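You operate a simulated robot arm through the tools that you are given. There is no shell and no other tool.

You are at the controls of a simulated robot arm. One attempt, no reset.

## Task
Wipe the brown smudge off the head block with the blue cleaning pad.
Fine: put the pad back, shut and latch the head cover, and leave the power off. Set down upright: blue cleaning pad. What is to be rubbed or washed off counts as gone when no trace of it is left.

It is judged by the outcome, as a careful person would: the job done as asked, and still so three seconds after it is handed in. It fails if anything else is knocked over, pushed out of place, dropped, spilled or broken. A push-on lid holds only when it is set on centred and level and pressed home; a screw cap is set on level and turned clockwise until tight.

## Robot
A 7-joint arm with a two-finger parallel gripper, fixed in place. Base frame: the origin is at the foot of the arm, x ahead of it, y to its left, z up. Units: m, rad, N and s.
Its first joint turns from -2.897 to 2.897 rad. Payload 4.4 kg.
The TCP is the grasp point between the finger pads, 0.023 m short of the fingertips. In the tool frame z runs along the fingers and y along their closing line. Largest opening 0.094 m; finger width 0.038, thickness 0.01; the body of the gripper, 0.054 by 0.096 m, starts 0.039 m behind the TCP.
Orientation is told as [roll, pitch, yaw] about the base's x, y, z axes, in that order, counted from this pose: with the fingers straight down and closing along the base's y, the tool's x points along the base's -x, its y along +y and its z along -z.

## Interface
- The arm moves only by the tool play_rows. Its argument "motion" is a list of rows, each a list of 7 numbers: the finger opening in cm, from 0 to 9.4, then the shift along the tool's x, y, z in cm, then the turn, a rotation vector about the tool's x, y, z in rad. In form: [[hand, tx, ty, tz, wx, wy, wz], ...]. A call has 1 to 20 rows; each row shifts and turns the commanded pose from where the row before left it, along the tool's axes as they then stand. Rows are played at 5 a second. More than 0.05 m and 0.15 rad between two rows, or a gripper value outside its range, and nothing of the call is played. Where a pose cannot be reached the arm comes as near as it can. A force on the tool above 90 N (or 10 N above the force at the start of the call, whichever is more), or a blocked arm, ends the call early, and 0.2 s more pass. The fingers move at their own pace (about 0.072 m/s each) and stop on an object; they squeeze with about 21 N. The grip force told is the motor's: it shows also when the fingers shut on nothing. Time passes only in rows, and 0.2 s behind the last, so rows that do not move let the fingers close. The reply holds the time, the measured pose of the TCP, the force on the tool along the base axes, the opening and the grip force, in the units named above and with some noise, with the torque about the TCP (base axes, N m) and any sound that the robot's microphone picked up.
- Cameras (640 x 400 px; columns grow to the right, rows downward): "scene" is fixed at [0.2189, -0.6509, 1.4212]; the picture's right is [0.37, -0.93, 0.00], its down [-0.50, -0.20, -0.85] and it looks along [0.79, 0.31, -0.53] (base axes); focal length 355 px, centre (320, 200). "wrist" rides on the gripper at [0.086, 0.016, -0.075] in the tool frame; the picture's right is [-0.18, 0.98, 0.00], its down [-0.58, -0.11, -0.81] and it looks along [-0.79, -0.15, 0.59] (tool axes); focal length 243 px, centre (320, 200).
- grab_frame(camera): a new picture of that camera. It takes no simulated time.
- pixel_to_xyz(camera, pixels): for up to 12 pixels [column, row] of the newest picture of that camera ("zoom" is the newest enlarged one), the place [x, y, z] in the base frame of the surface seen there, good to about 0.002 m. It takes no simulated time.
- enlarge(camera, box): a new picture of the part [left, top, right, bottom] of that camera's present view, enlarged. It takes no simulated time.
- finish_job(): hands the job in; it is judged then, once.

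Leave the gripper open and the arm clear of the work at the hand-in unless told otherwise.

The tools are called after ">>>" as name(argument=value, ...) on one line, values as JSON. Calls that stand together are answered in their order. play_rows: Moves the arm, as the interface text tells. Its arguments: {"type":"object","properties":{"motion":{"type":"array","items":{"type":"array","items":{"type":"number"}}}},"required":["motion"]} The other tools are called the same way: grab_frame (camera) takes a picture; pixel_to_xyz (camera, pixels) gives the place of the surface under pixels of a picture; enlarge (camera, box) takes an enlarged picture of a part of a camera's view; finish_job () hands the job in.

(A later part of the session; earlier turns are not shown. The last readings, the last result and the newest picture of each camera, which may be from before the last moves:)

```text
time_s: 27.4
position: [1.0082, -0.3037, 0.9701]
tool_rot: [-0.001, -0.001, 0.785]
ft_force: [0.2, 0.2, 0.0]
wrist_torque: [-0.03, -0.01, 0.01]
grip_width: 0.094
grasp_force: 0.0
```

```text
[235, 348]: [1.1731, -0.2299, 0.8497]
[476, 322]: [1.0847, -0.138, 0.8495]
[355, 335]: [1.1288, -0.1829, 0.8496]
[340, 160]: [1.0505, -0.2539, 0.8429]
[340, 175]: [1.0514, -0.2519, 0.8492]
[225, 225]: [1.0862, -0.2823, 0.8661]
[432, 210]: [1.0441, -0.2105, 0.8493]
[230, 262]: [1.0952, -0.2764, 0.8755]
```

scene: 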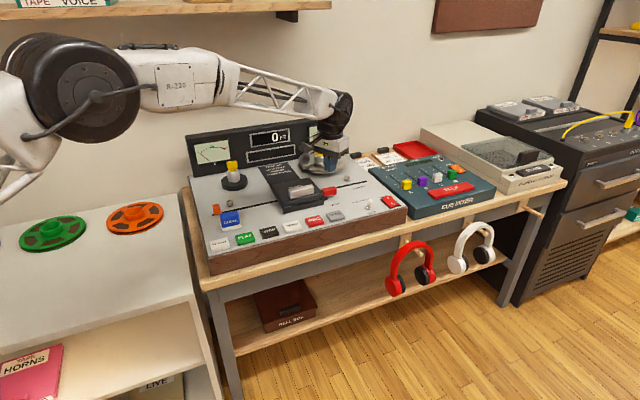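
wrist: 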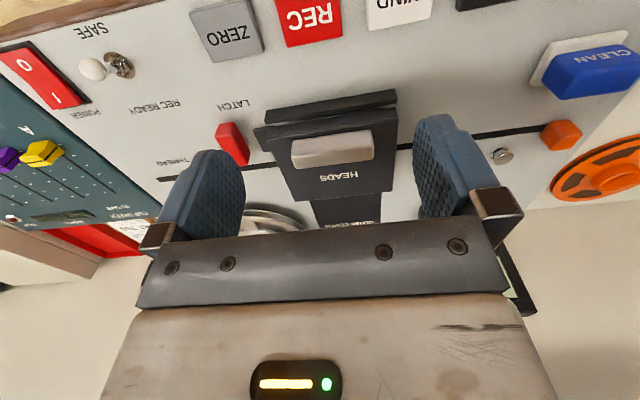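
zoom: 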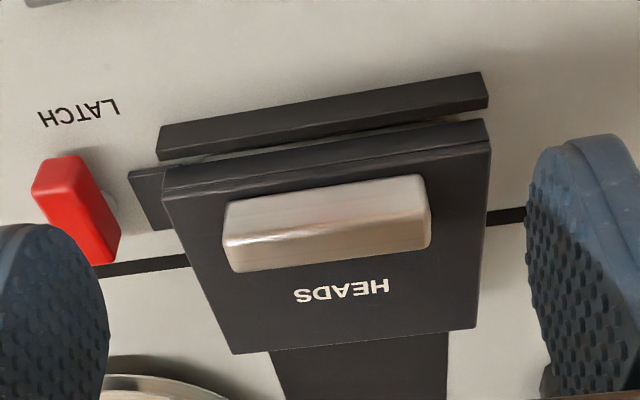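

Handle: u 0.890–0.969, v 0.566–0.586, top z 0.877. I move over its centre (fingers fully open, 7 mm to spare each side) and descend to z≈0.905 first.

>>> play_rows(motion=[[9.4, -3.9, -0.1, 0, 0, 0, 0], [9.4, -3.9, -0.08, 0, 0, 0, 0], [9.4, 0, 0, 3.5, 0, 0, 0], [9.4, 0, 0, 3.0, 0, 0, 0], [9.4, 0, 0, 0, 0, 0, 0]])

>>> grab_frame(camera="wrist")

>>> enlarge(camera="scene", box=[240, 140, 360, 220])

```text
time_s: 28.6
position: [1.0646, -0.2466, 0.9048]
tool_rot: [-0.001, -0.001, 0.786]
ft_force: [0.0, -0.1, 0.7]
wrist_torque: [-0.04, 0.0, 0.03]
grip_width: 0.094
grasp_force: 0.0
```

```text
taken
```

wrist: 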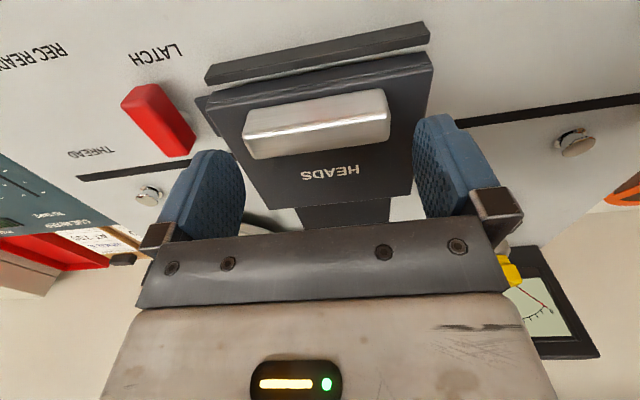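

```text
5.00 times, centred on (300, 180) of scene
```

zoom: 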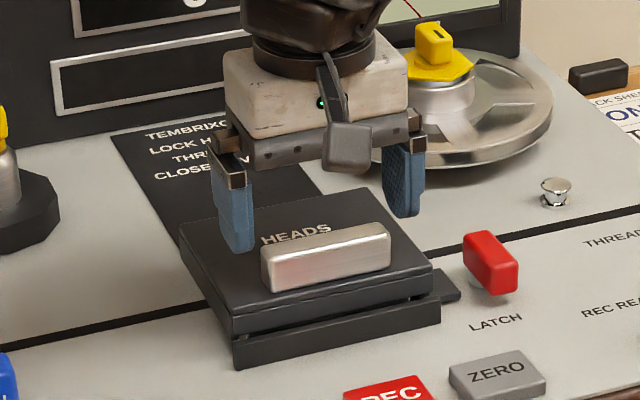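

Aligned within 2–3 mm. I correct that, descend to z≈0.880 and then close on the handle's ends.

>>> play_rows(motion=[[9.4, 0.2, -0.2, 0, 0, 0, 0], [9.4, 0, 0, 1.3, 0, 0, 0], [9.4, 0, 0, 1.2, 0, 0, 0], [9.4, 0, 0, 0, 0, 0, 0]])

>>> grab_frame(camera="wrist")

```text
time_s: 29.6
position: [1.0649, -0.249, 0.8788]
tool_rot: [0.0, 0.0, 0.785]
ft_force: [0.2, 0.4, 0.1]
wrist_torque: [-0.01, 0.02, -0.02]
grip_width: 0.0939
grasp_force: 0.1
```

```text
taken
```

wrist: 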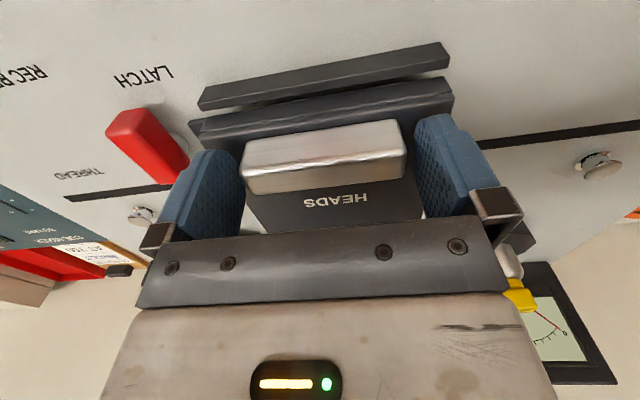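

No contact force; the handle sits evenly between the fingers. Closing.

>>> play_rows(motion=[[8.2, 0, 0, 0, 0, 0, 0], [7.0, 0, 0, 0, 0, 0, 0], [7.0, 0, 0, 0, 0, 0, 0], [7.0, 0, 0, 0, 0, 0, 0]])

>>> grab_frame(camera="wrist")

```text
time_s: 30.6
position: [1.0654, -0.2497, 0.8795]
tool_rot: [-0.001, -0.001, 0.788]
ft_force: [-15.0, 16.5, 4.2]
wrist_torque: [0.62, 0.66, -0.31]
grip_width: 0.0798
grasp_force: 45.2
```

```text
taken
```

wrist: 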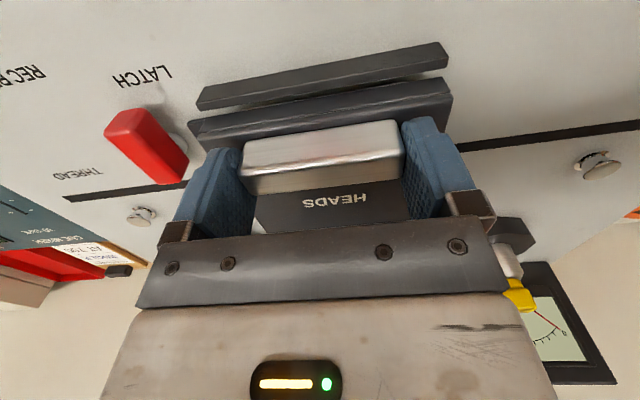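

Gripped at 79.8 mm, with a mild 22 N side load. I relieve that and lift the handle a first small step (about 0.1 rad of opening, arc around the rear edge), watching forces.

>>> play_rows(motion=[[7, 0, 0.06, 0, 0, 0, 0], [7, -0.2, 0, -0.45, 0, 0, 0], [7, -0.23, 0, -0.42, 0, 0, 0], [7, 0, 0, 0, 0, 0, 0]])

>>> enlarge(camera="scene", box=[240, 140, 360, 220])

```text
time_s: 31.6
position: [1.0679, -0.247, 0.8889]
tool_rot: [-0.002, -0.001, 0.785]
ft_force: [8.9, -8.6, -6.1]
wrist_torque: [0.27, 0.77, -0.21]
grip_width: 0.0801
grasp_force: 33.4
```

```text
5.00 times, centred on (300, 180) of scene
```

zoom: 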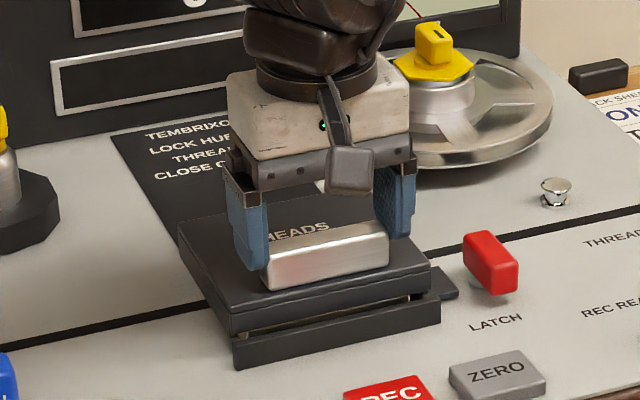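

The cover rises and forces are small. Continuing along the arc to about 0.4 rad.

>>> play_rows(motion=[[7, -0.52, 0, -0.82, 0, 0, 0], [7, -0.6, 0, -0.77, 0, 0, 0], [7, -0.67, 0, -0.7, 0, 0, 0], [7, 0, 0, 0, 0, 0, 0]])

>>> enlarge(camera="scene", box=[240, 140, 360, 220])

```text
time_s: 32.6
position: [1.0797, -0.2356, 0.9113]
tool_rot: [0.002, -0.001, 0.785]
ft_force: [-0.1, 0.1, 0.3]
wrist_torque: [0.01, 0.01, -0.02]
grip_width: 0.0701
grasp_force: 0.0
```

```text
5.00 times, centred on (300, 180) of scene
```

zoom: 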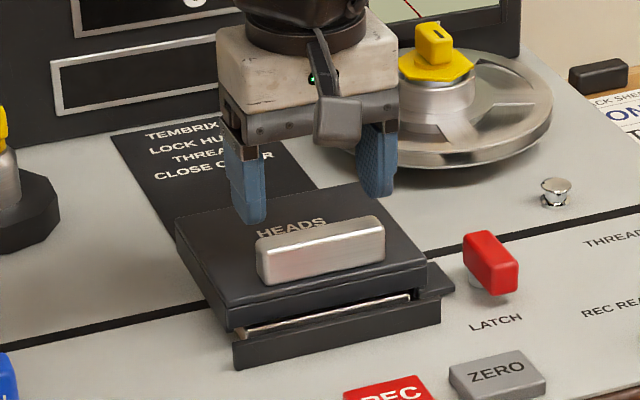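

The grip slipped off (opening 7.0 cm, no force), but the cover seems to stay slightly open. Let me measure where the cover is now to find the hinge arc.

>>> pixel_to_xyz(camera="zoom", pixels=[[228, 310], [425, 265], [178, 222], [262, 275], [383, 252], [262, 242], [378, 222], [228, 325], [426, 290], [340, 235], [410, 297], [245, 332]])

>>> grab_frame(camera="wrist")

```text
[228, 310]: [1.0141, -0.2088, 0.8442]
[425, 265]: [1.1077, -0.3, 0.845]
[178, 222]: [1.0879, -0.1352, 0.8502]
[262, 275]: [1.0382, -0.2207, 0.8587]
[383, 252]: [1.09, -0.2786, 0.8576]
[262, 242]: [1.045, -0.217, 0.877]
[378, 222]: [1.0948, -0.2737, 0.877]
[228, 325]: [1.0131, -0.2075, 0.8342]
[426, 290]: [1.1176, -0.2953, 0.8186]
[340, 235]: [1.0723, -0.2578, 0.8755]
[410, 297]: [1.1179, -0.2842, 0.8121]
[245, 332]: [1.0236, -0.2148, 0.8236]
```

```text
taken
```

wrist: 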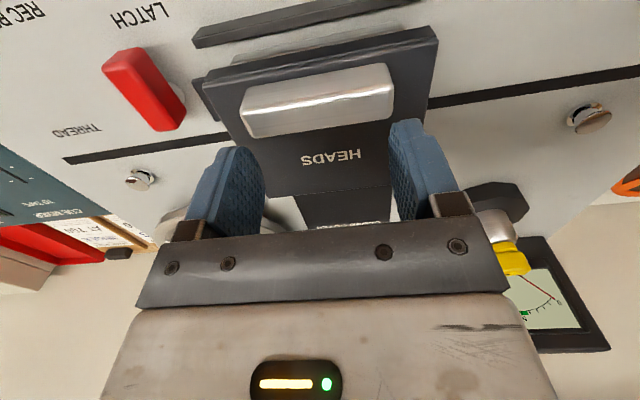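

Interesting: the cover's height is unchanged, but all its corners moved about 9 mm toward the back. So it is a sliding cover, not a hinged one. Let me zoom in to confirm before pushing.

>>> enlarge(camera="wrist", box=[170, 0, 460, 240])

>>> enlarge(camera="scene", box=[270, 170, 340, 218])

```text
1.67 times, centred on (315, 120) of wrist
```

zoom: 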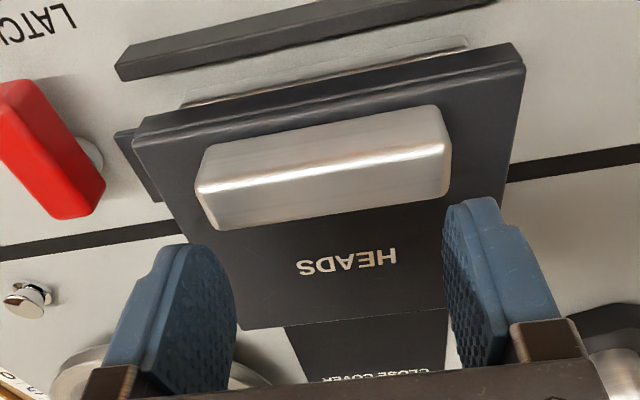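

```text
8.33 times, centred on (305, 194) of scene
```

zoom: 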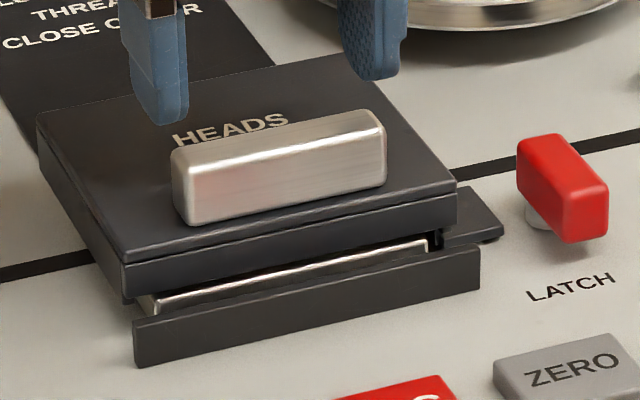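

The tongue on the right moved along with the cover, and a metal edge shows in the gap: consistent with a sliding cover. I'll regrip the handle (now centred near v≈0.586) a bit lower and push it straight back a little as a test.

>>> play_rows(motion=[[9.4, 0, 0, 0, 0, 0, 0], [9.4, 1.1, 0, 0, 0, 0, 0], [9.4, 0, 0, 1.7, 0, 0, 0], [9.4, 0, 0, 1.7, 0, 0, 0], [8.5, 0, 0, 0, 0, 0, 0], [7, 0, 0, 0, 0, 0, 0], [7, 0, 0, 0, 0, 0, 0], [7, 0, 0, 0, 0, 0, 0]])

>>> grab_frame(camera="wrist")

```text
time_s: 34.4
position: [1.0725, -0.2437, 0.8758]
tool_rot: [-0.002, 0.0, 0.786]
ft_force: [-10.5, 10.6, 5.9]
wrist_torque: [0.3, 0.28, -0.27]
grip_width: 0.0801
grasp_force: 44.7
```

```text
taken
```

wrist: 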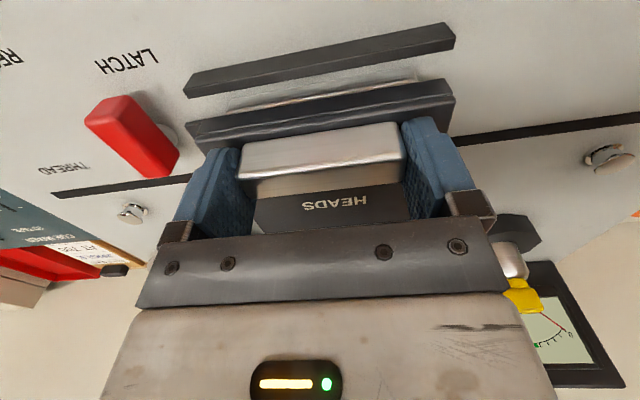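

Gripped again. I push straight back 2 cm.

>>> play_rows(motion=[[7, -0.4, 0.03, 0, 0, 0, 0], [7, -0.5, 0, 0, 0, 0, 0], [7, -0.5, 0, 0, 0, 0, 0], [7, -0.5, 0, 0, 0, 0, 0], [7, 0, 0, 0, 0, 0, 0]])

>>> enlarge(camera="scene", box=[240, 140, 360, 220])

```text
time_s: 35.6
position: [1.0855, -0.2291, 0.8757]
tool_rot: [0.001, 0.0, 0.786]
ft_force: [11.3, -12.1, -0.6]
wrist_torque: [-0.95, 1.03, -0.2]
grip_width: 0.0801
grasp_force: 45.0
```

```text
5.00 times, centred on (300, 180) of scene
```

zoom: 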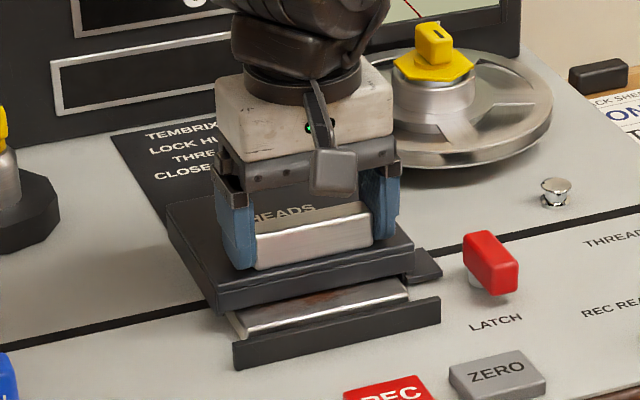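

It slides smoothly and uncovers a metal head block with a brown smudge. I keep sliding it back.

>>> play_rows(motion=[[7, -0.8, 0, 0, 0, 0, 0], [7, -0.8, 0, 0, 0, 0, 0], [7, -0.8, 0, 0, 0, 0, 0], [7, -0.8, 0, 0, 0, 0, 0], [7, -0.8, 0, 0, 0, 0, 0], [7, 0, 0, 0, 0, 0, 0]])

>>> enlarge(camera="scene", box=[240, 140, 360, 220])

```text
time_s: 37.0
position: [1.1145, -0.2005, 0.8754]
tool_rot: [0.0, 0.0, 0.786]
ft_force: [10.3, -10.5, 0.0]
wrist_torque: [0.18, 1.61, -0.35]
grip_width: 0.0799
grasp_force: 45.0
```

```text
5.00 times, centred on (300, 180) of scene
```

zoom: 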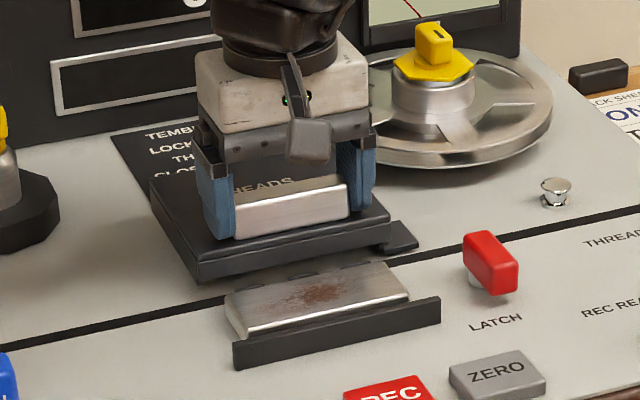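

The head block is exposed with the smudge on its top. I slide the cover a bit further to make room.

>>> play_rows(motion=[[7, -0.7, 0, 0, 0, 0, 0], [7, -0.7, 0, 0, 0, 0, 0], [7, -0.7, 0, 0, 0, 0, 0], [7, -0.7, 0, 0, 0, 0, 0], [7, 0, 0, 0, 0, 0, 0]])

>>> enlarge(camera="scene", box=[240, 140, 360, 220])

```text
time_s: 38.2
position: [1.1335, -0.1813, 0.8751]
tool_rot: [0.002, 0.002, 0.787]
ft_force: [26.2, -25.6, -0.1]
wrist_torque: [0.24, -0.34, 0.57]
grip_width: 0.08
grasp_force: 45.1
```

```text
5.00 times, centred on (300, 180) of scene
```

zoom: 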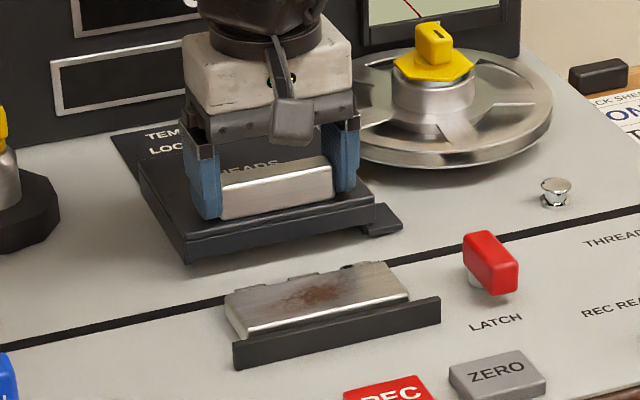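

The cover is about 8.5 cm back, and the head block is fully open. Sideways load is rising, so I release here and lift off to look.

>>> play_rows(motion=[[7, 0, -0.08, 0, 0, 0, 0], [9.0, 0, 0, 0, 0, 0, 0], [9.4, 0, 0, 0, 0, 0, 0], [9.4, 0, 0, -3, 0, 0, 0], [9.4, 0, 0, -4, 0, 0, 0], [9.4, 3, 0, -3, 0, 0, 0], [9.4, 4, 0, 0, 0, 0, 0], [9.4, 4, 0, 0, 0, 0, 0], [9.4, 4, 0, 0, 0, 0, 0], [9.4, 0, 0, 0, 0, 0, 0]])

>>> grab_frame(camera="wrist")

>>> enlarge(camera="scene", box=[240, 140, 360, 220])

```text
time_s: 40.4
position: [1.0284, -0.2867, 0.976]
tool_rot: [0.001, 0.001, 0.785]
ft_force: [-0.6, 0.5, -1.1]
wrist_torque: [0.0, 0.03, -0.01]
grip_width: 0.0938
grasp_force: 0.1
```

```text
taken
```

wrist: 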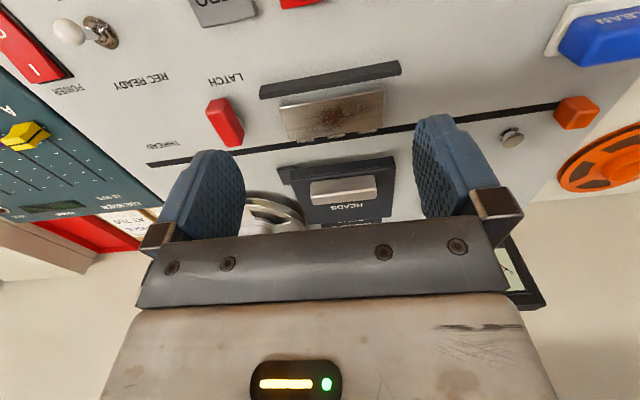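

```text
5.00 times, centred on (300, 180) of scene
```

zoom: 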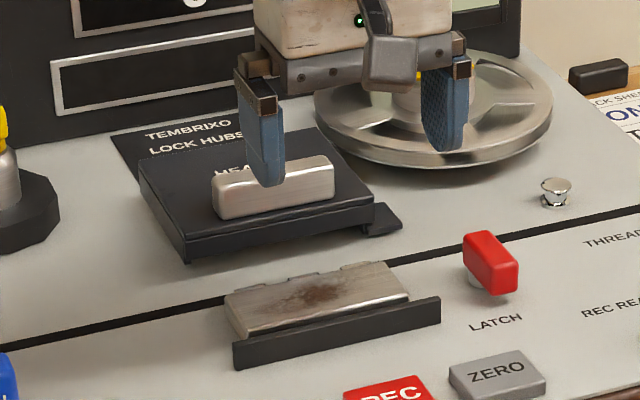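

The cover stays back. Now a close look at the head block and smudge from the wrist camera, at about (332,113).

>>> enlarge(camera="wrist", box=[240, 50, 420, 160])

>>> pixel_to_xyz(camera="zoom", pixels=[[145, 195], [510, 145], [165, 310], [500, 265], [330, 220], [235, 205], [435, 175], [330, 175], [325, 270], [400, 275], [75, 140], [560, 60]])

>>> pixel_to_xyz(camera="zoom", pixels=[[290, 300], [380, 290], [330, 295], [200, 320], [450, 272], [300, 250], [380, 200], [250, 240], [420, 230], [340, 130], [340, 110], [330, 350]])

```text
3.56 times, centred on (330, 105) of wrist
```

zoom: 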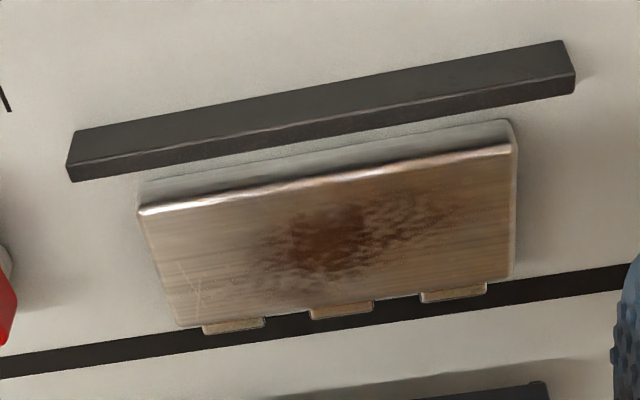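

```text
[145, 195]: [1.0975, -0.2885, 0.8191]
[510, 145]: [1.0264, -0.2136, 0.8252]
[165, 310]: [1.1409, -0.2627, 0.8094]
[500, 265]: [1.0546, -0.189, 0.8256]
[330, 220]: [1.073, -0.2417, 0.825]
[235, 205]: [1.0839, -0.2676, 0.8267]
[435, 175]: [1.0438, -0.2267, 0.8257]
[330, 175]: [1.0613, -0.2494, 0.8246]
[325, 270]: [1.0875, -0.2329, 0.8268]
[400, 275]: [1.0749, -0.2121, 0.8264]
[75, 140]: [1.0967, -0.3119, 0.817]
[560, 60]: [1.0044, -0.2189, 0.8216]
```

```text
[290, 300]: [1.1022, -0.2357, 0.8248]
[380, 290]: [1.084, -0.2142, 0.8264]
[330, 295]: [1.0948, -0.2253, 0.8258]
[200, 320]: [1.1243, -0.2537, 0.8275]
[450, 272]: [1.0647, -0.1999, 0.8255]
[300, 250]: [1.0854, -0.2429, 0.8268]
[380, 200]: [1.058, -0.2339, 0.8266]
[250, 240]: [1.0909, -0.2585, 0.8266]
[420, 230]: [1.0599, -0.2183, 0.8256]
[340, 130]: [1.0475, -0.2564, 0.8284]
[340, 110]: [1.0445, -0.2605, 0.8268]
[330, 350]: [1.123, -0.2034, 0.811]
```

The block top is at z≈0.826, u 0.877–0.980, v 0.574–0.611; the smudge spans about u 0.895–0.958. Next I move over to the blue pad and measure it from close by.

>>> play_rows(motion=[[9.4, 0.6, 3.75, 0, 0, 0, 0], [9.4, 0.6, 3.75, 0, 0, 0, 0], [9.4, 0.6, 3.75, 0, 0, 0, 0], [9.4, 0.6, 3.75, 0, 0, 0, 0], [9.4, 0.6, 3.75, 0, 0, 0, 0], [9.4, 0.6, 3.75, 0, 0, 0, 0], [9.4, 0, 0, 2.0, 0, 0, 0], [9.4, 0, 0, 0, 0, 0, 0]])

>>> grab_frame(camera="wrist")

>>> enlarge(camera="wrist", box=[230, 60, 430, 220])

```text
time_s: 42.2
position: [0.8435, -0.1536, 0.9551]
tool_rot: [0.0, 0.001, 0.785]
ft_force: [-0.3, 0.5, 0.7]
wrist_torque: [0.0, 0.01, 0.0]
grip_width: 0.0939
grasp_force: 0.1
```

```text
taken
```

wrist: 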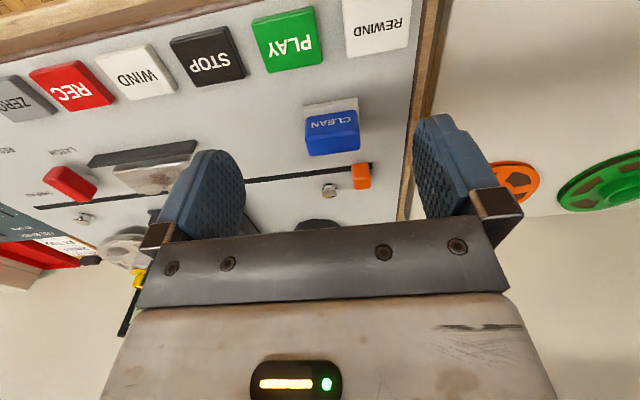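

```text
2.50 times, centred on (330, 140) of wrist
```

zoom: 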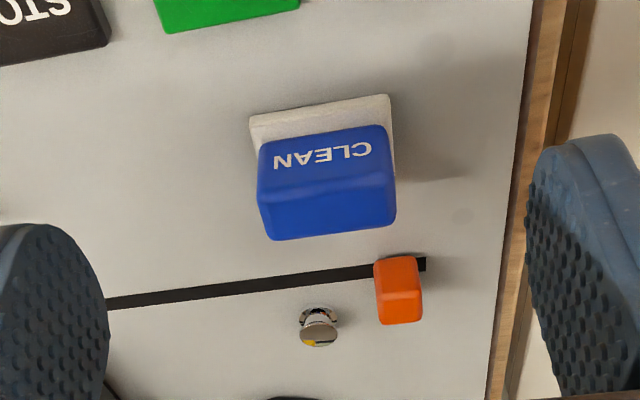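

>>> pixel_to_xyz(camera="zoom", pixels=[[252, 118], [388, 98], [262, 145], [385, 128], [262, 200], [393, 185], [275, 235], [392, 218], [325, 190], [330, 220], [392, 145], [325, 145]])

>>> pixel_to_xyz(camera="zoom", pixels=[[300, 205], [360, 195], [266, 180], [394, 175], [320, 112], [255, 140], [392, 110], [398, 300]])

```text
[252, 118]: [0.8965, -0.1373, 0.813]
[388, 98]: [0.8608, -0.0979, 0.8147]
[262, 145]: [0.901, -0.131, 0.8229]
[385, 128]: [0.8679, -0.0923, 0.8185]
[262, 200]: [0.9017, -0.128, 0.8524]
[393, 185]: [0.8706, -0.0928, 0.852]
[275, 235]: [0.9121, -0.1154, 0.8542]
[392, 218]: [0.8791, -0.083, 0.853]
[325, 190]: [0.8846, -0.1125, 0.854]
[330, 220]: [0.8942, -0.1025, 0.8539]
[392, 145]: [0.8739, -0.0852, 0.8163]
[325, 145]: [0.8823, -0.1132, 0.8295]
```

```text
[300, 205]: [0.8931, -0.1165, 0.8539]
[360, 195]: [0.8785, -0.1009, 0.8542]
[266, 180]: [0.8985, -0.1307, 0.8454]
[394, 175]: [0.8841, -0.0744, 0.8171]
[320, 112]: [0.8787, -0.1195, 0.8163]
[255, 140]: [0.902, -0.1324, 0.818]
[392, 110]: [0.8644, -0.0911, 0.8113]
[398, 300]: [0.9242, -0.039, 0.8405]
```

Pad: blue grip u 0.680–0.729, v 0.542–0.566, top z 0.855; white base down to the deck at 0.811. I go above it with the fingers 7.5 cm open and descend to z≈0.88 first.

>>> play_rows(motion=[[7.5, -3.3, 0, 0, 0, 0, 0], [7.5, -3.3, 0, 0, 0, 0, 0], [7.5, 0, 0, 3.5, 0, 0, 0], [7.5, 0, 0, 3.5, 0, 0, 0], [7.5, 0, 0, 0.5, 0, 0, 0], [7.5, 0, 0, 0, 0, 0, 0]])

>>> grab_frame(camera="wrist")

>>> enlarge(camera="scene", box=[185, 150, 305, 240])

```text
time_s: 43.6
position: [0.8918, -0.1067, 0.8818]
tool_rot: [0.0, 0.0, 0.785]
ft_force: [-0.7, -0.9, 0.0]
wrist_torque: [0.01, 0.02, -0.01]
grip_width: 0.075
grasp_force: 0.0
```

```text
taken
```

wrist: 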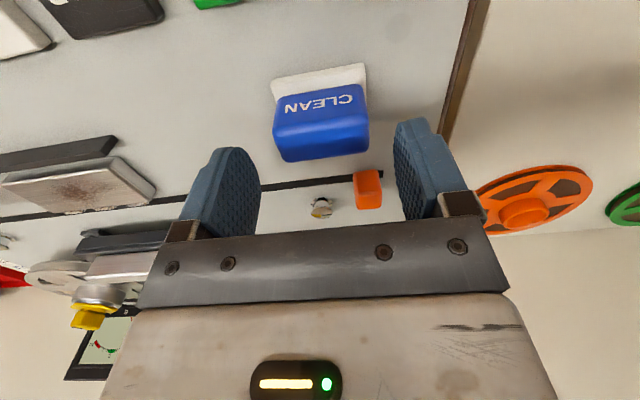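

```text
4.44 times, centred on (245, 195) of scene
```

zoom: 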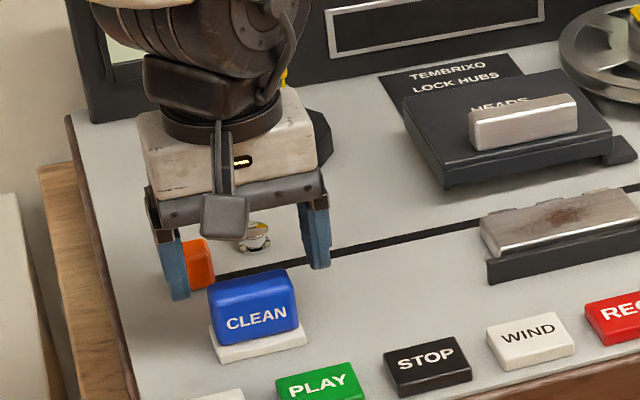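

Well centred. Before going lower I check the clearance of the gripper to the left hub behind it (dark octagon at (320,140) in the zoom).

>>> pixel_to_xyz(camera="zoom", pixels=[[320, 130], [325, 155], [284, 78], [308, 110], [258, 235], [205, 255]])

```text
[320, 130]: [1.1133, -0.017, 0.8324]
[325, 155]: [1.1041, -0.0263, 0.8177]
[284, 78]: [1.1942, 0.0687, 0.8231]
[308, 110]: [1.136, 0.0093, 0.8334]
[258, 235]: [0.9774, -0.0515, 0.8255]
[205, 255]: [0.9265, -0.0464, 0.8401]
```

The hub is well behind (v≈0.79). I descend to z≈0.845 and close on the pad's blue grip.

>>> play_rows(motion=[[7.5, 0.1, 0.12, 1.8, 0, 0, 0], [7.5, 0, 0, 1.9, 0, 0, 0], [7.5, 0, 0, 0, 0, 0, 0], [5.5, 0, 0, 0, 0, 0, 0], [4, 0, 0, 0, 0, 0, 0], [4, 0, 0, 0, 0, 0, 0], [4, 0, 0, 0, 0, 0, 0]])

>>> grab_frame(camera="wrist")

>>> enlarge(camera="scene", box=[185, 150, 305, 240])

```text
time_s: 45.2
position: [0.8873, -0.105, 0.845]
tool_rot: [0.0, -0.001, 0.784]
ft_force: [-0.3, 1.0, -0.1]
wrist_torque: [0.03, 0.02, 0.0]
grip_width: 0.0514
grasp_force: 20.7
```

```text
taken
```

wrist: 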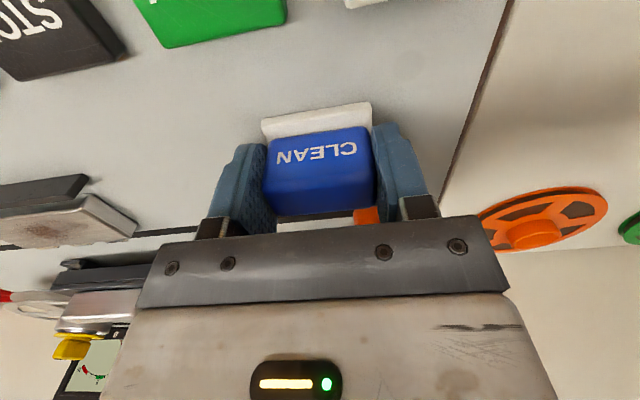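

```text
4.44 times, centred on (245, 195) of scene
```

zoom: 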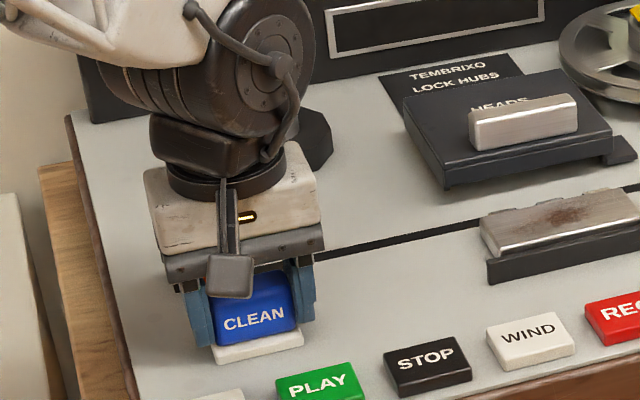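

The pad is gripped (51 mm wide, 20.7 N). I lift it 6 cm and check.

>>> play_rows(motion=[[4, 0, 0, -1.0, 0, 0, 0], [4, 0, 0, -2.5, 0, 0, 0], [4, 0, 0, -2.5, 0, 0, 0], [4, 0, 0, 0, 0, 0, 0]])

>>> grab_frame(camera="wrist")

>>> enlarge(camera="scene", box=[185, 150, 305, 240])

```text
time_s: 46.2
position: [0.8875, -0.1078, 0.9031]
tool_rot: [-0.001, 0.001, 0.786]
ft_force: [-0.8, 0.4, -1.2]
wrist_torque: [0.03, 0.02, 0.0]
grip_width: 0.04
grasp_force: 0.1
```

```text
taken
```

wrist: 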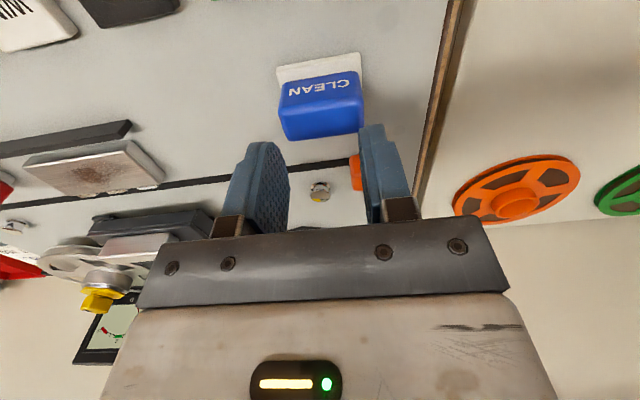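

```text
4.44 times, centred on (245, 195) of scene
```

zoom: 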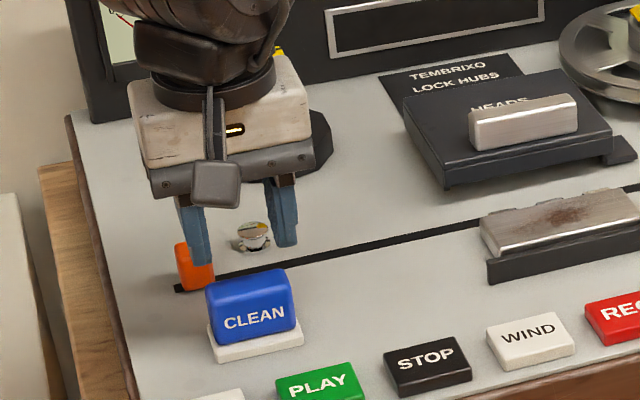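

The fingers slid off the pad: the opening fell to 4.0 cm and the pad still stands in place. I'll check the pad's present place and shape before choosing a better grip (across its thin side).

>>> enlarge(camera="scene", box=[200, 195, 260, 235])

>>> enlarge(camera="wrist", box=[240, 30, 400, 160])

>>> pixel_to_xyz(camera="zoom", pixels=[[155, 155], [470, 115], [165, 210], [485, 165], [160, 240], [485, 210], [180, 310], [490, 275], [320, 230], [330, 280], [320, 165], [480, 120]])

```text
10.00 times, centred on (230, 215) of scene
```

zoom: 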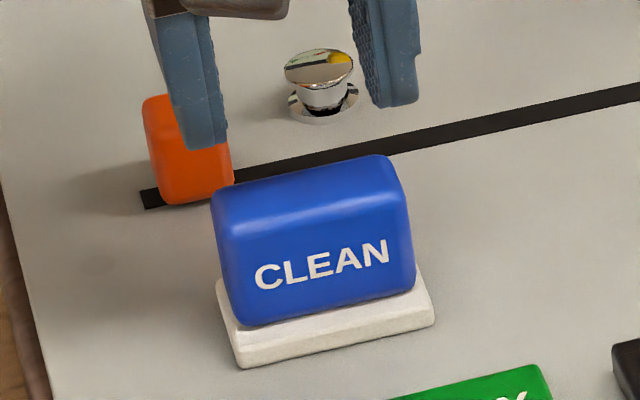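

```text
3.08 times, centred on (320, 95) of wrist
```

zoom: 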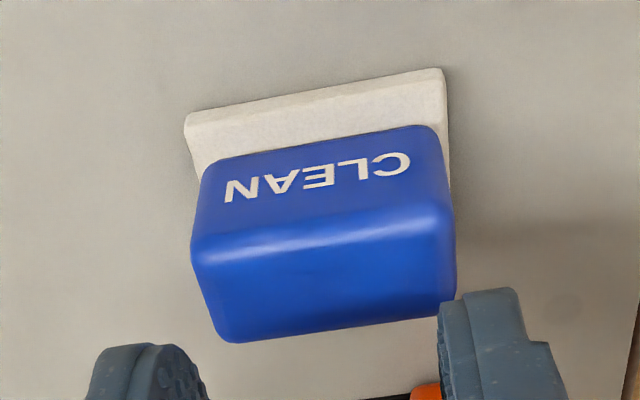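

```text
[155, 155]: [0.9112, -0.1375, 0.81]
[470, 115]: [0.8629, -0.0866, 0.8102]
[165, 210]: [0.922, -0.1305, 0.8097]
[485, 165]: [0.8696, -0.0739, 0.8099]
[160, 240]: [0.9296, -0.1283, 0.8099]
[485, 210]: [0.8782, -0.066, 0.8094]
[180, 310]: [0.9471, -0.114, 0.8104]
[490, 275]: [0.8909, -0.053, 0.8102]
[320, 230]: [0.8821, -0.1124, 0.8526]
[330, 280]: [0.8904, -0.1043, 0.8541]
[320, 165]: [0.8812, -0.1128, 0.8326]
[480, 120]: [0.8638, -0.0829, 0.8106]
```

The pad shifted about 2 mm left and stands upright. I'll turn the tool by 90° (fingers closing across the thin 24 mm side, more face area) and grip it with a full closing command.

>>> play_rows(motion=[[6, 0, 0, -1, 0, 0, 0.131], [6, 0, 0, 0, 0, 0, 0.131], [6, 0, 0, 0, 0, 0, 0.131], [6, 0, 0, 0, 0, 0, 0.131], [6, 0, 0, 0, 0, 0, 0.131], [6, 0, 0, 0, 0, 0, 0.131], [6, 0, 0, 0, 0, 0, 0.131], [6, 0, 0, 0, 0, 0, 0.131], [6, 0, 0, 0, 0, 0, 0.131], [6, 0, 0, 0, 0, 0, 0.131], [6, 0, 0, 0, 0, 0, 0.131], [6, 0, 0, 0, 0, 0, 0.13], [6, 0, 0, 0, 0, 0, 0]])

>>> grab_frame(camera="wrist")

>>> enlarge(camera="scene", box=[185, 150, 305, 240])

```text
time_s: 49.0
position: [0.8909, -0.1079, 0.9146]
tool_rot: [0.001, -0.002, -0.786]
ft_force: [-0.2, -0.6, 0.5]
wrist_torque: [0.01, 0.0, 0.0]
grip_width: 0.0598
grasp_force: 0.1
```

```text
taken
```

wrist: 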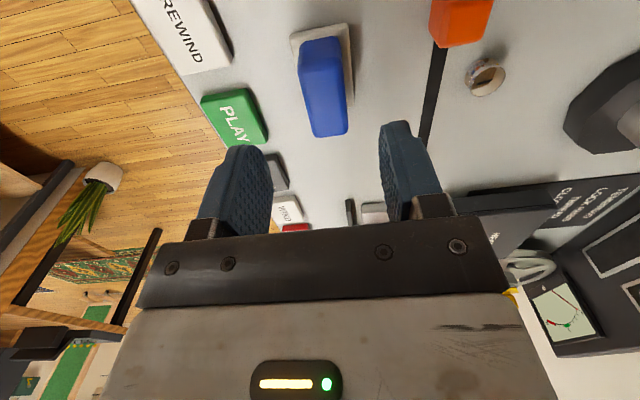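

```text
4.44 times, centred on (245, 195) of scene
```

zoom: 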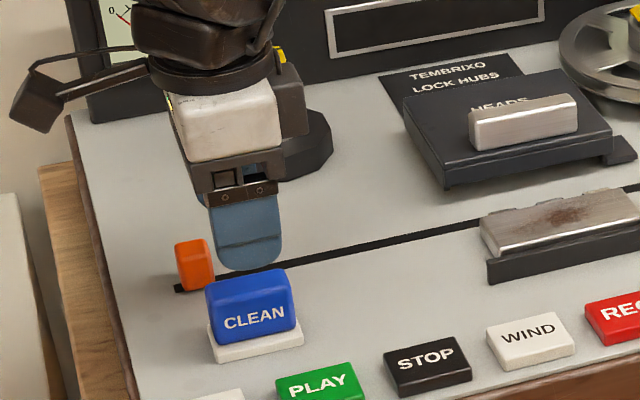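

Now the fingers straddle the thin side. I descend to z≈0.845 with 4.5 cm opening and close fully.

>>> play_rows(motion=[[4.5, 0.35, 0, 0, 0, 0, 0], [4.5, 0, 0, 3.0, 0, 0, 0], [4.5, 0, 0, 2.5, 0, 0, 0], [4.5, 0, 0, 1.5, 0, 0, 0], [4.5, 0, 0, 0, 0, 0, 0]])

>>> grab_frame(camera="wrist")

```text
time_s: 50.2
position: [0.886, -0.1043, 0.8429]
tool_rot: [0.001, 0.0, -0.787]
ft_force: [0.1, -0.2, 0.6]
wrist_torque: [-0.01, 0.0, 0.0]
grip_width: 0.045
grasp_force: 0.1
```

```text
taken
```

wrist: 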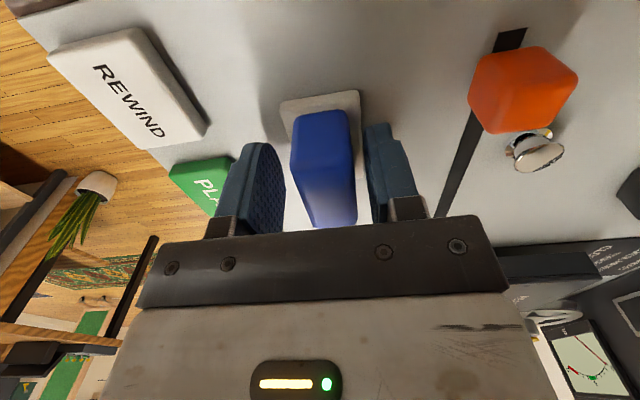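

Straddled without contact. Closing fully now.

>>> play_rows(motion=[[3, 0, 0, -0.1, 0, 0, 0], [1, 0, 0, 0, 0, 0, 0], [0, 0, 0, 0, 0, 0, 0], [0, 0, 0, 0, 0, 0, 0]])

>>> grab_frame(camera="wrist")

```text
time_s: 51.2
position: [0.8866, -0.105, 0.8446]
tool_rot: [0.0, 0.0, -0.785]
ft_force: [0.2, 0.1, -0.3]
wrist_torque: [0.02, 0.01, 0.0]
grip_width: 0.0255
grasp_force: 20.5
```

```text
taken
```

wrist: 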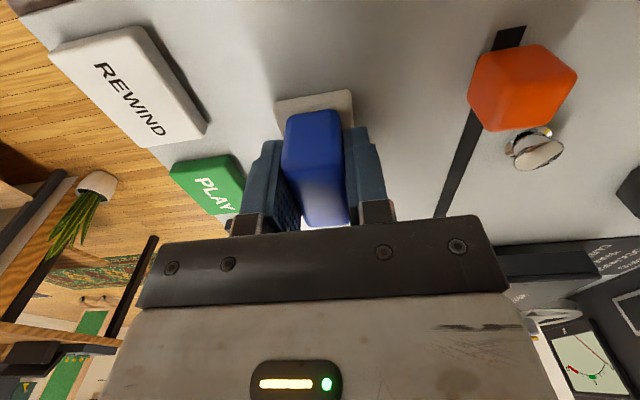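

Gripped at 25.5 mm. A gentle 5 mm lift to see whether it comes along.

>>> play_rows(motion=[[0, 0, 0, -0.25, 0, 0, 0], [0, 0, 0, -0.25, 0, 0, 0], [0, 0, 0, 0, 0, 0, 0]])

>>> enlarge(camera="scene", box=[200, 195, 260, 235])

```text
time_s: 52.0
position: [0.8861, -0.1047, 0.8507]
tool_rot: [0.001, 0.001, -0.785]
ft_force: [-0.1, -0.1, 0.1]
wrist_torque: [0.03, 0.01, 0.02]
grip_width: 0.0253
grasp_force: 21.0
```

```text
10.00 times, centred on (230, 215) of scene
```

zoom: 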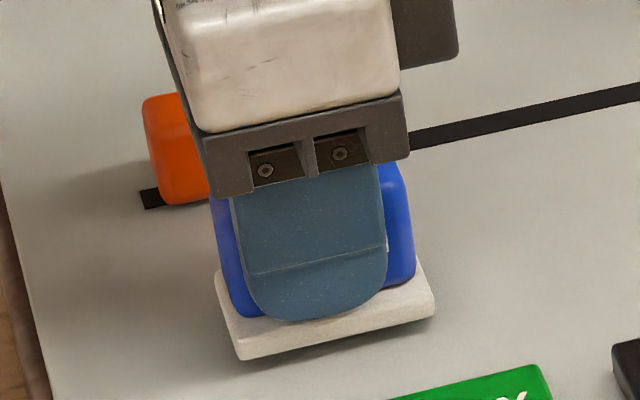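

The base now shows a shadow under it, so it's lifting. I raise it 5 cm more and check.

>>> play_rows(motion=[[0, 0, 0, -1.0, 0, 0, 0], [0, 0, 0, -2, 0, 0, 0], [0, 0, 0, -2, 0, 0, 0], [0, 0, 0, 0, 0, 0, 0]])

>>> enlarge(camera="scene", box=[185, 150, 305, 240])

>>> grab_frame(camera="wrist")

```text
time_s: 53.0
position: [0.8875, -0.1056, 0.9001]
tool_rot: [0.0, 0.001, -0.785]
ft_force: [1.3, 0.1, -0.2]
wrist_torque: [0.01, 0.0, 0.01]
grip_width: 0.0252
grasp_force: 20.8
```

```text
4.44 times, centred on (245, 195) of scene
```

zoom: 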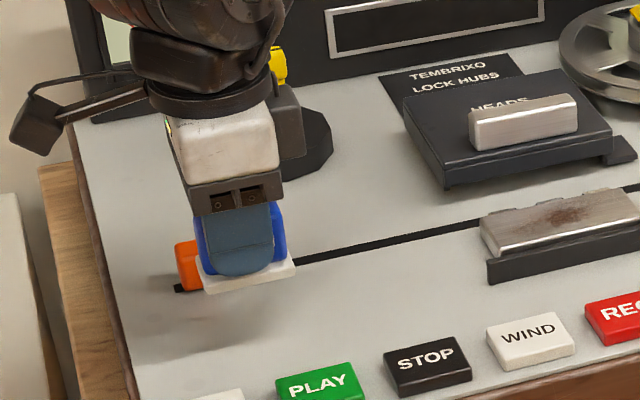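

```text
taken
```

wrist: 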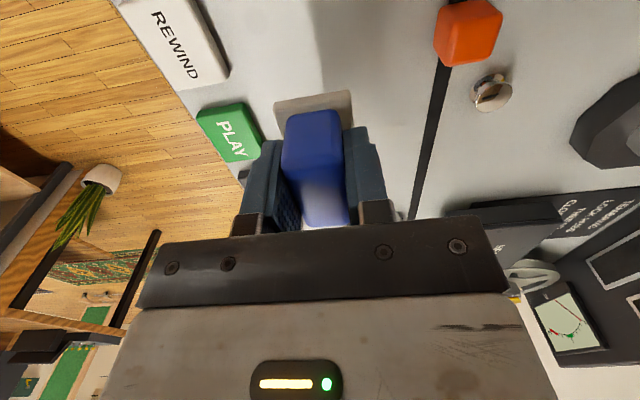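

The pad is held firmly. Now I carry it over the left part of the head block (u≈0.90, v≈0.592), still at z≈0.90.

>>> play_rows(motion=[[0, -3.3, 0.65, 0, 0, 0, 0], [0, -3.3, 0.65, 0, 0, 0, 0], [0, -3.3, 0.65, 0, 0, 0, 0], [0, -3.3, 0.65, 0, 0, 0, 0], [0, -3.3, 0.65, 0, 0, 0, 0], [0, -3.3, 0.65, 0, 0, 0, 0], [0, 0, 0, 2.0, 0, 0, 0], [0, 0, 0, 0, 0, 0, 0]])

>>> enlarge(camera="scene", box=[240, 140, 360, 220])

>>> grab_frame(camera="wrist")

```text
time_s: 54.8
position: [1.0545, -0.2173, 0.8782]
tool_rot: [-0.001, 0.0, -0.785]
ft_force: [0.4, 0.4, -0.6]
wrist_torque: [-0.01, -0.01, 0.05]
grip_width: 0.0253
grasp_force: 21.3
```

```text
5.00 times, centred on (300, 180) of scene
```

zoom: 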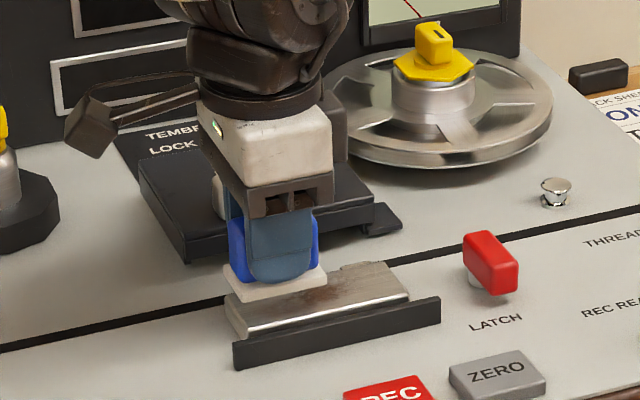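

```text
taken
```

wrist: 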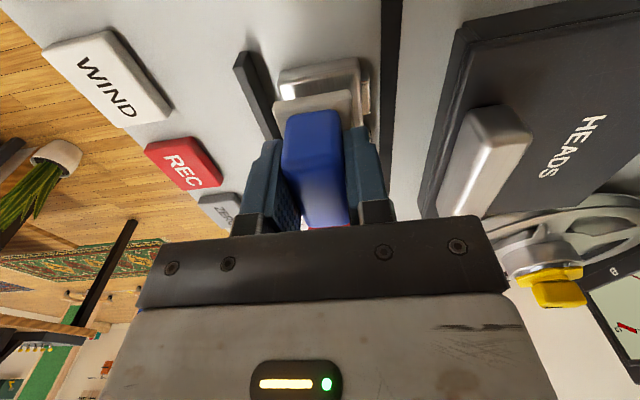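

The pad is above the block's left part, clear of the front strip. I descend 1.5 cm, then in 1 mm steps until contact.

>>> play_rows(motion=[[0, 0, 0, 0.8, 0, 0, 0], [0, 0, 0, 0.7, 0, 0, 0], [0, 0, 0, 0.1, 0, 0, 0], [0, 0, 0, 0, 0, 0, 0]])

```text
time_s: 55.8
position: [1.0544, -0.217, 0.8631]
tool_rot: [-0.001, -0.001, -0.788]
ft_force: [-0.4, 0.5, 0.1]
wrist_torque: [0.03, -0.02, 0.02]
grip_width: 0.0254
grasp_force: 21.0
```

No contact yet (0.1 N). A few more 1 mm steps.

>>> play_rows(motion=[[0, 0, 0, 0.1, 0, 0, 0], [0, 0, 0, 0.1, 0, 0, 0], [0, 0, 0, 0, 0, 0, 0]])

```text
time_s: 56.6
position: [1.0546, -0.2173, 0.8611]
tool_rot: [0.0, 0.0, -0.784]
ft_force: [0.8, 0.6, 0.2]
wrist_torque: [0.01, 0.02, 0.0]
grip_width: 0.0253
grasp_force: 20.9
```

>>> play_rows(motion=[[0, 0, 0, 0.1, 0, 0, 0], [0, 0, 0, 0.1, 0, 0, 0], [0, 0, 0, 0, 0, 0, 0]])

>>> enlarge(camera="scene", box=[270, 170, 340, 218])

```text
time_s: 57.4
position: [1.054, -0.217, 0.8607]
tool_rot: [0.0, 0.001, -0.785]
ft_force: [-0.4, 0.4, 3.7]
wrist_torque: [0.02, 0.0, 0.03]
grip_width: 0.0253
grasp_force: 21.0
```

```text
8.33 times, centred on (305, 194) of scene
```

zoom: 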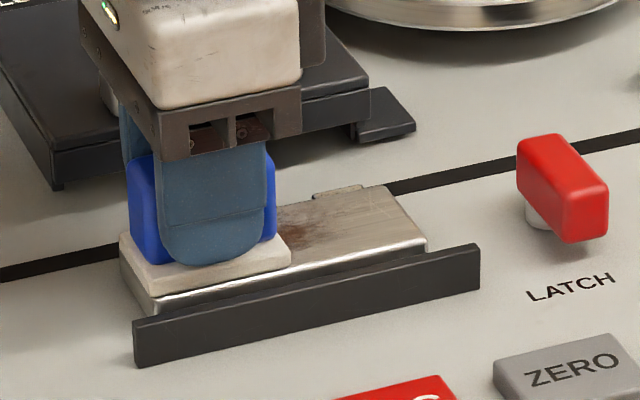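

Contact with 3.7 N. I press slightly more and wipe to the right along the block and back.

>>> play_rows(motion=[[0, 0, 0, 0.05, 0, 0, 0], [0, -0.8, 0, 0, 0, 0, 0], [0, -0.8, 0, 0, 0, 0, 0], [0, -0.8, 0, 0, 0, 0, 0], [0, -0.8, 0, 0, 0, 0, 0], [0, -0.8, 0, 0, 0, 0, 0], [0, -0.8, 0, 0, 0, 0, 0], [0, 0, 0, 0, 0, 0, 0]])

>>> enlarge(camera="scene", box=[270, 170, 340, 218])

```text
time_s: 59.2
position: [1.0891, -0.2517, 0.8598]
tool_rot: [-0.001, 0.0, -0.785]
ft_force: [-4.5, 6.0, 21.0]
wrist_torque: [0.07, 0.06, 0.06]
grip_width: 0.0255
grasp_force: 20.8
```

```text
8.33 times, centred on (305, 194) of scene
```

zoom: 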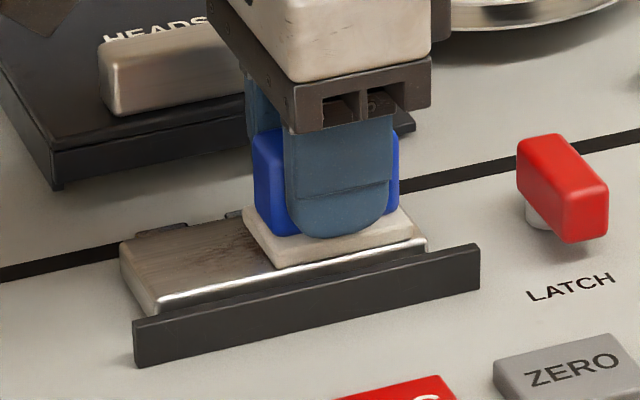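

Force is 21 N, smudge partly removed. I continue with several strokes back and forth, easing slightly and shifting a bit in depth.

>>> play_rows(motion=[[0, 1.0, 0, -0.03, 0, 0, 0], [0, 1.0, 0, 0, 0, 0, 0], [0, 1.0, 0, 0, 0, 0, 0], [0, 1.0, 0, 0, 0, 0, 0], [0, 0.8, 0, 0, 0, 0, 0], [0, 0, 0.2, 0, 0, 0, 0], [0, -1.0, 0, 0, 0, 0, 0], [0, -1.0, 0, 0, 0, 0, 0], [0, -1.0, 0, 0, 0, 0, 0], [0, -1.0, 0, 0, 0, 0, 0], [0, -1.0, 0, 0, 0, 0, 0], [0, 0, -0.2, 0, 0, 0, 0], [0, 1.0, 0, 0, 0, 0, 0], [0, 1.0, 0, 0, 0, 0, 0], [0, 1.0, 0, 0, 0, 0, 0], [0, 1.0, 0, 0, 0, 0, 0], [0, 1.0, 0, 0, 0, 0, 0], [0, 0, 0, 0, 0, 0, 0]])

>>> enlarge(camera="scene", box=[270, 170, 340, 218])

```text
time_s: 63.0
position: [1.0536, -0.217, 0.8596]
tool_rot: [0.0, 0.0, -0.784]
ft_force: [2.4, -1.1, 10.7]
wrist_torque: [-0.05, -0.09, 0.04]
grip_width: 0.0252
grasp_force: 21.0
```

```text
8.33 times, centred on (305, 194) of scene
```

zoom: 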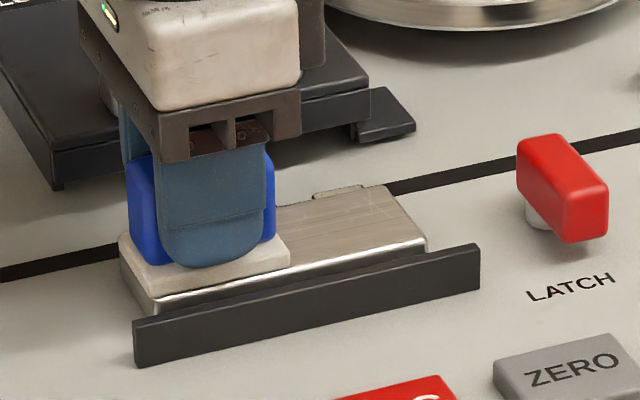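

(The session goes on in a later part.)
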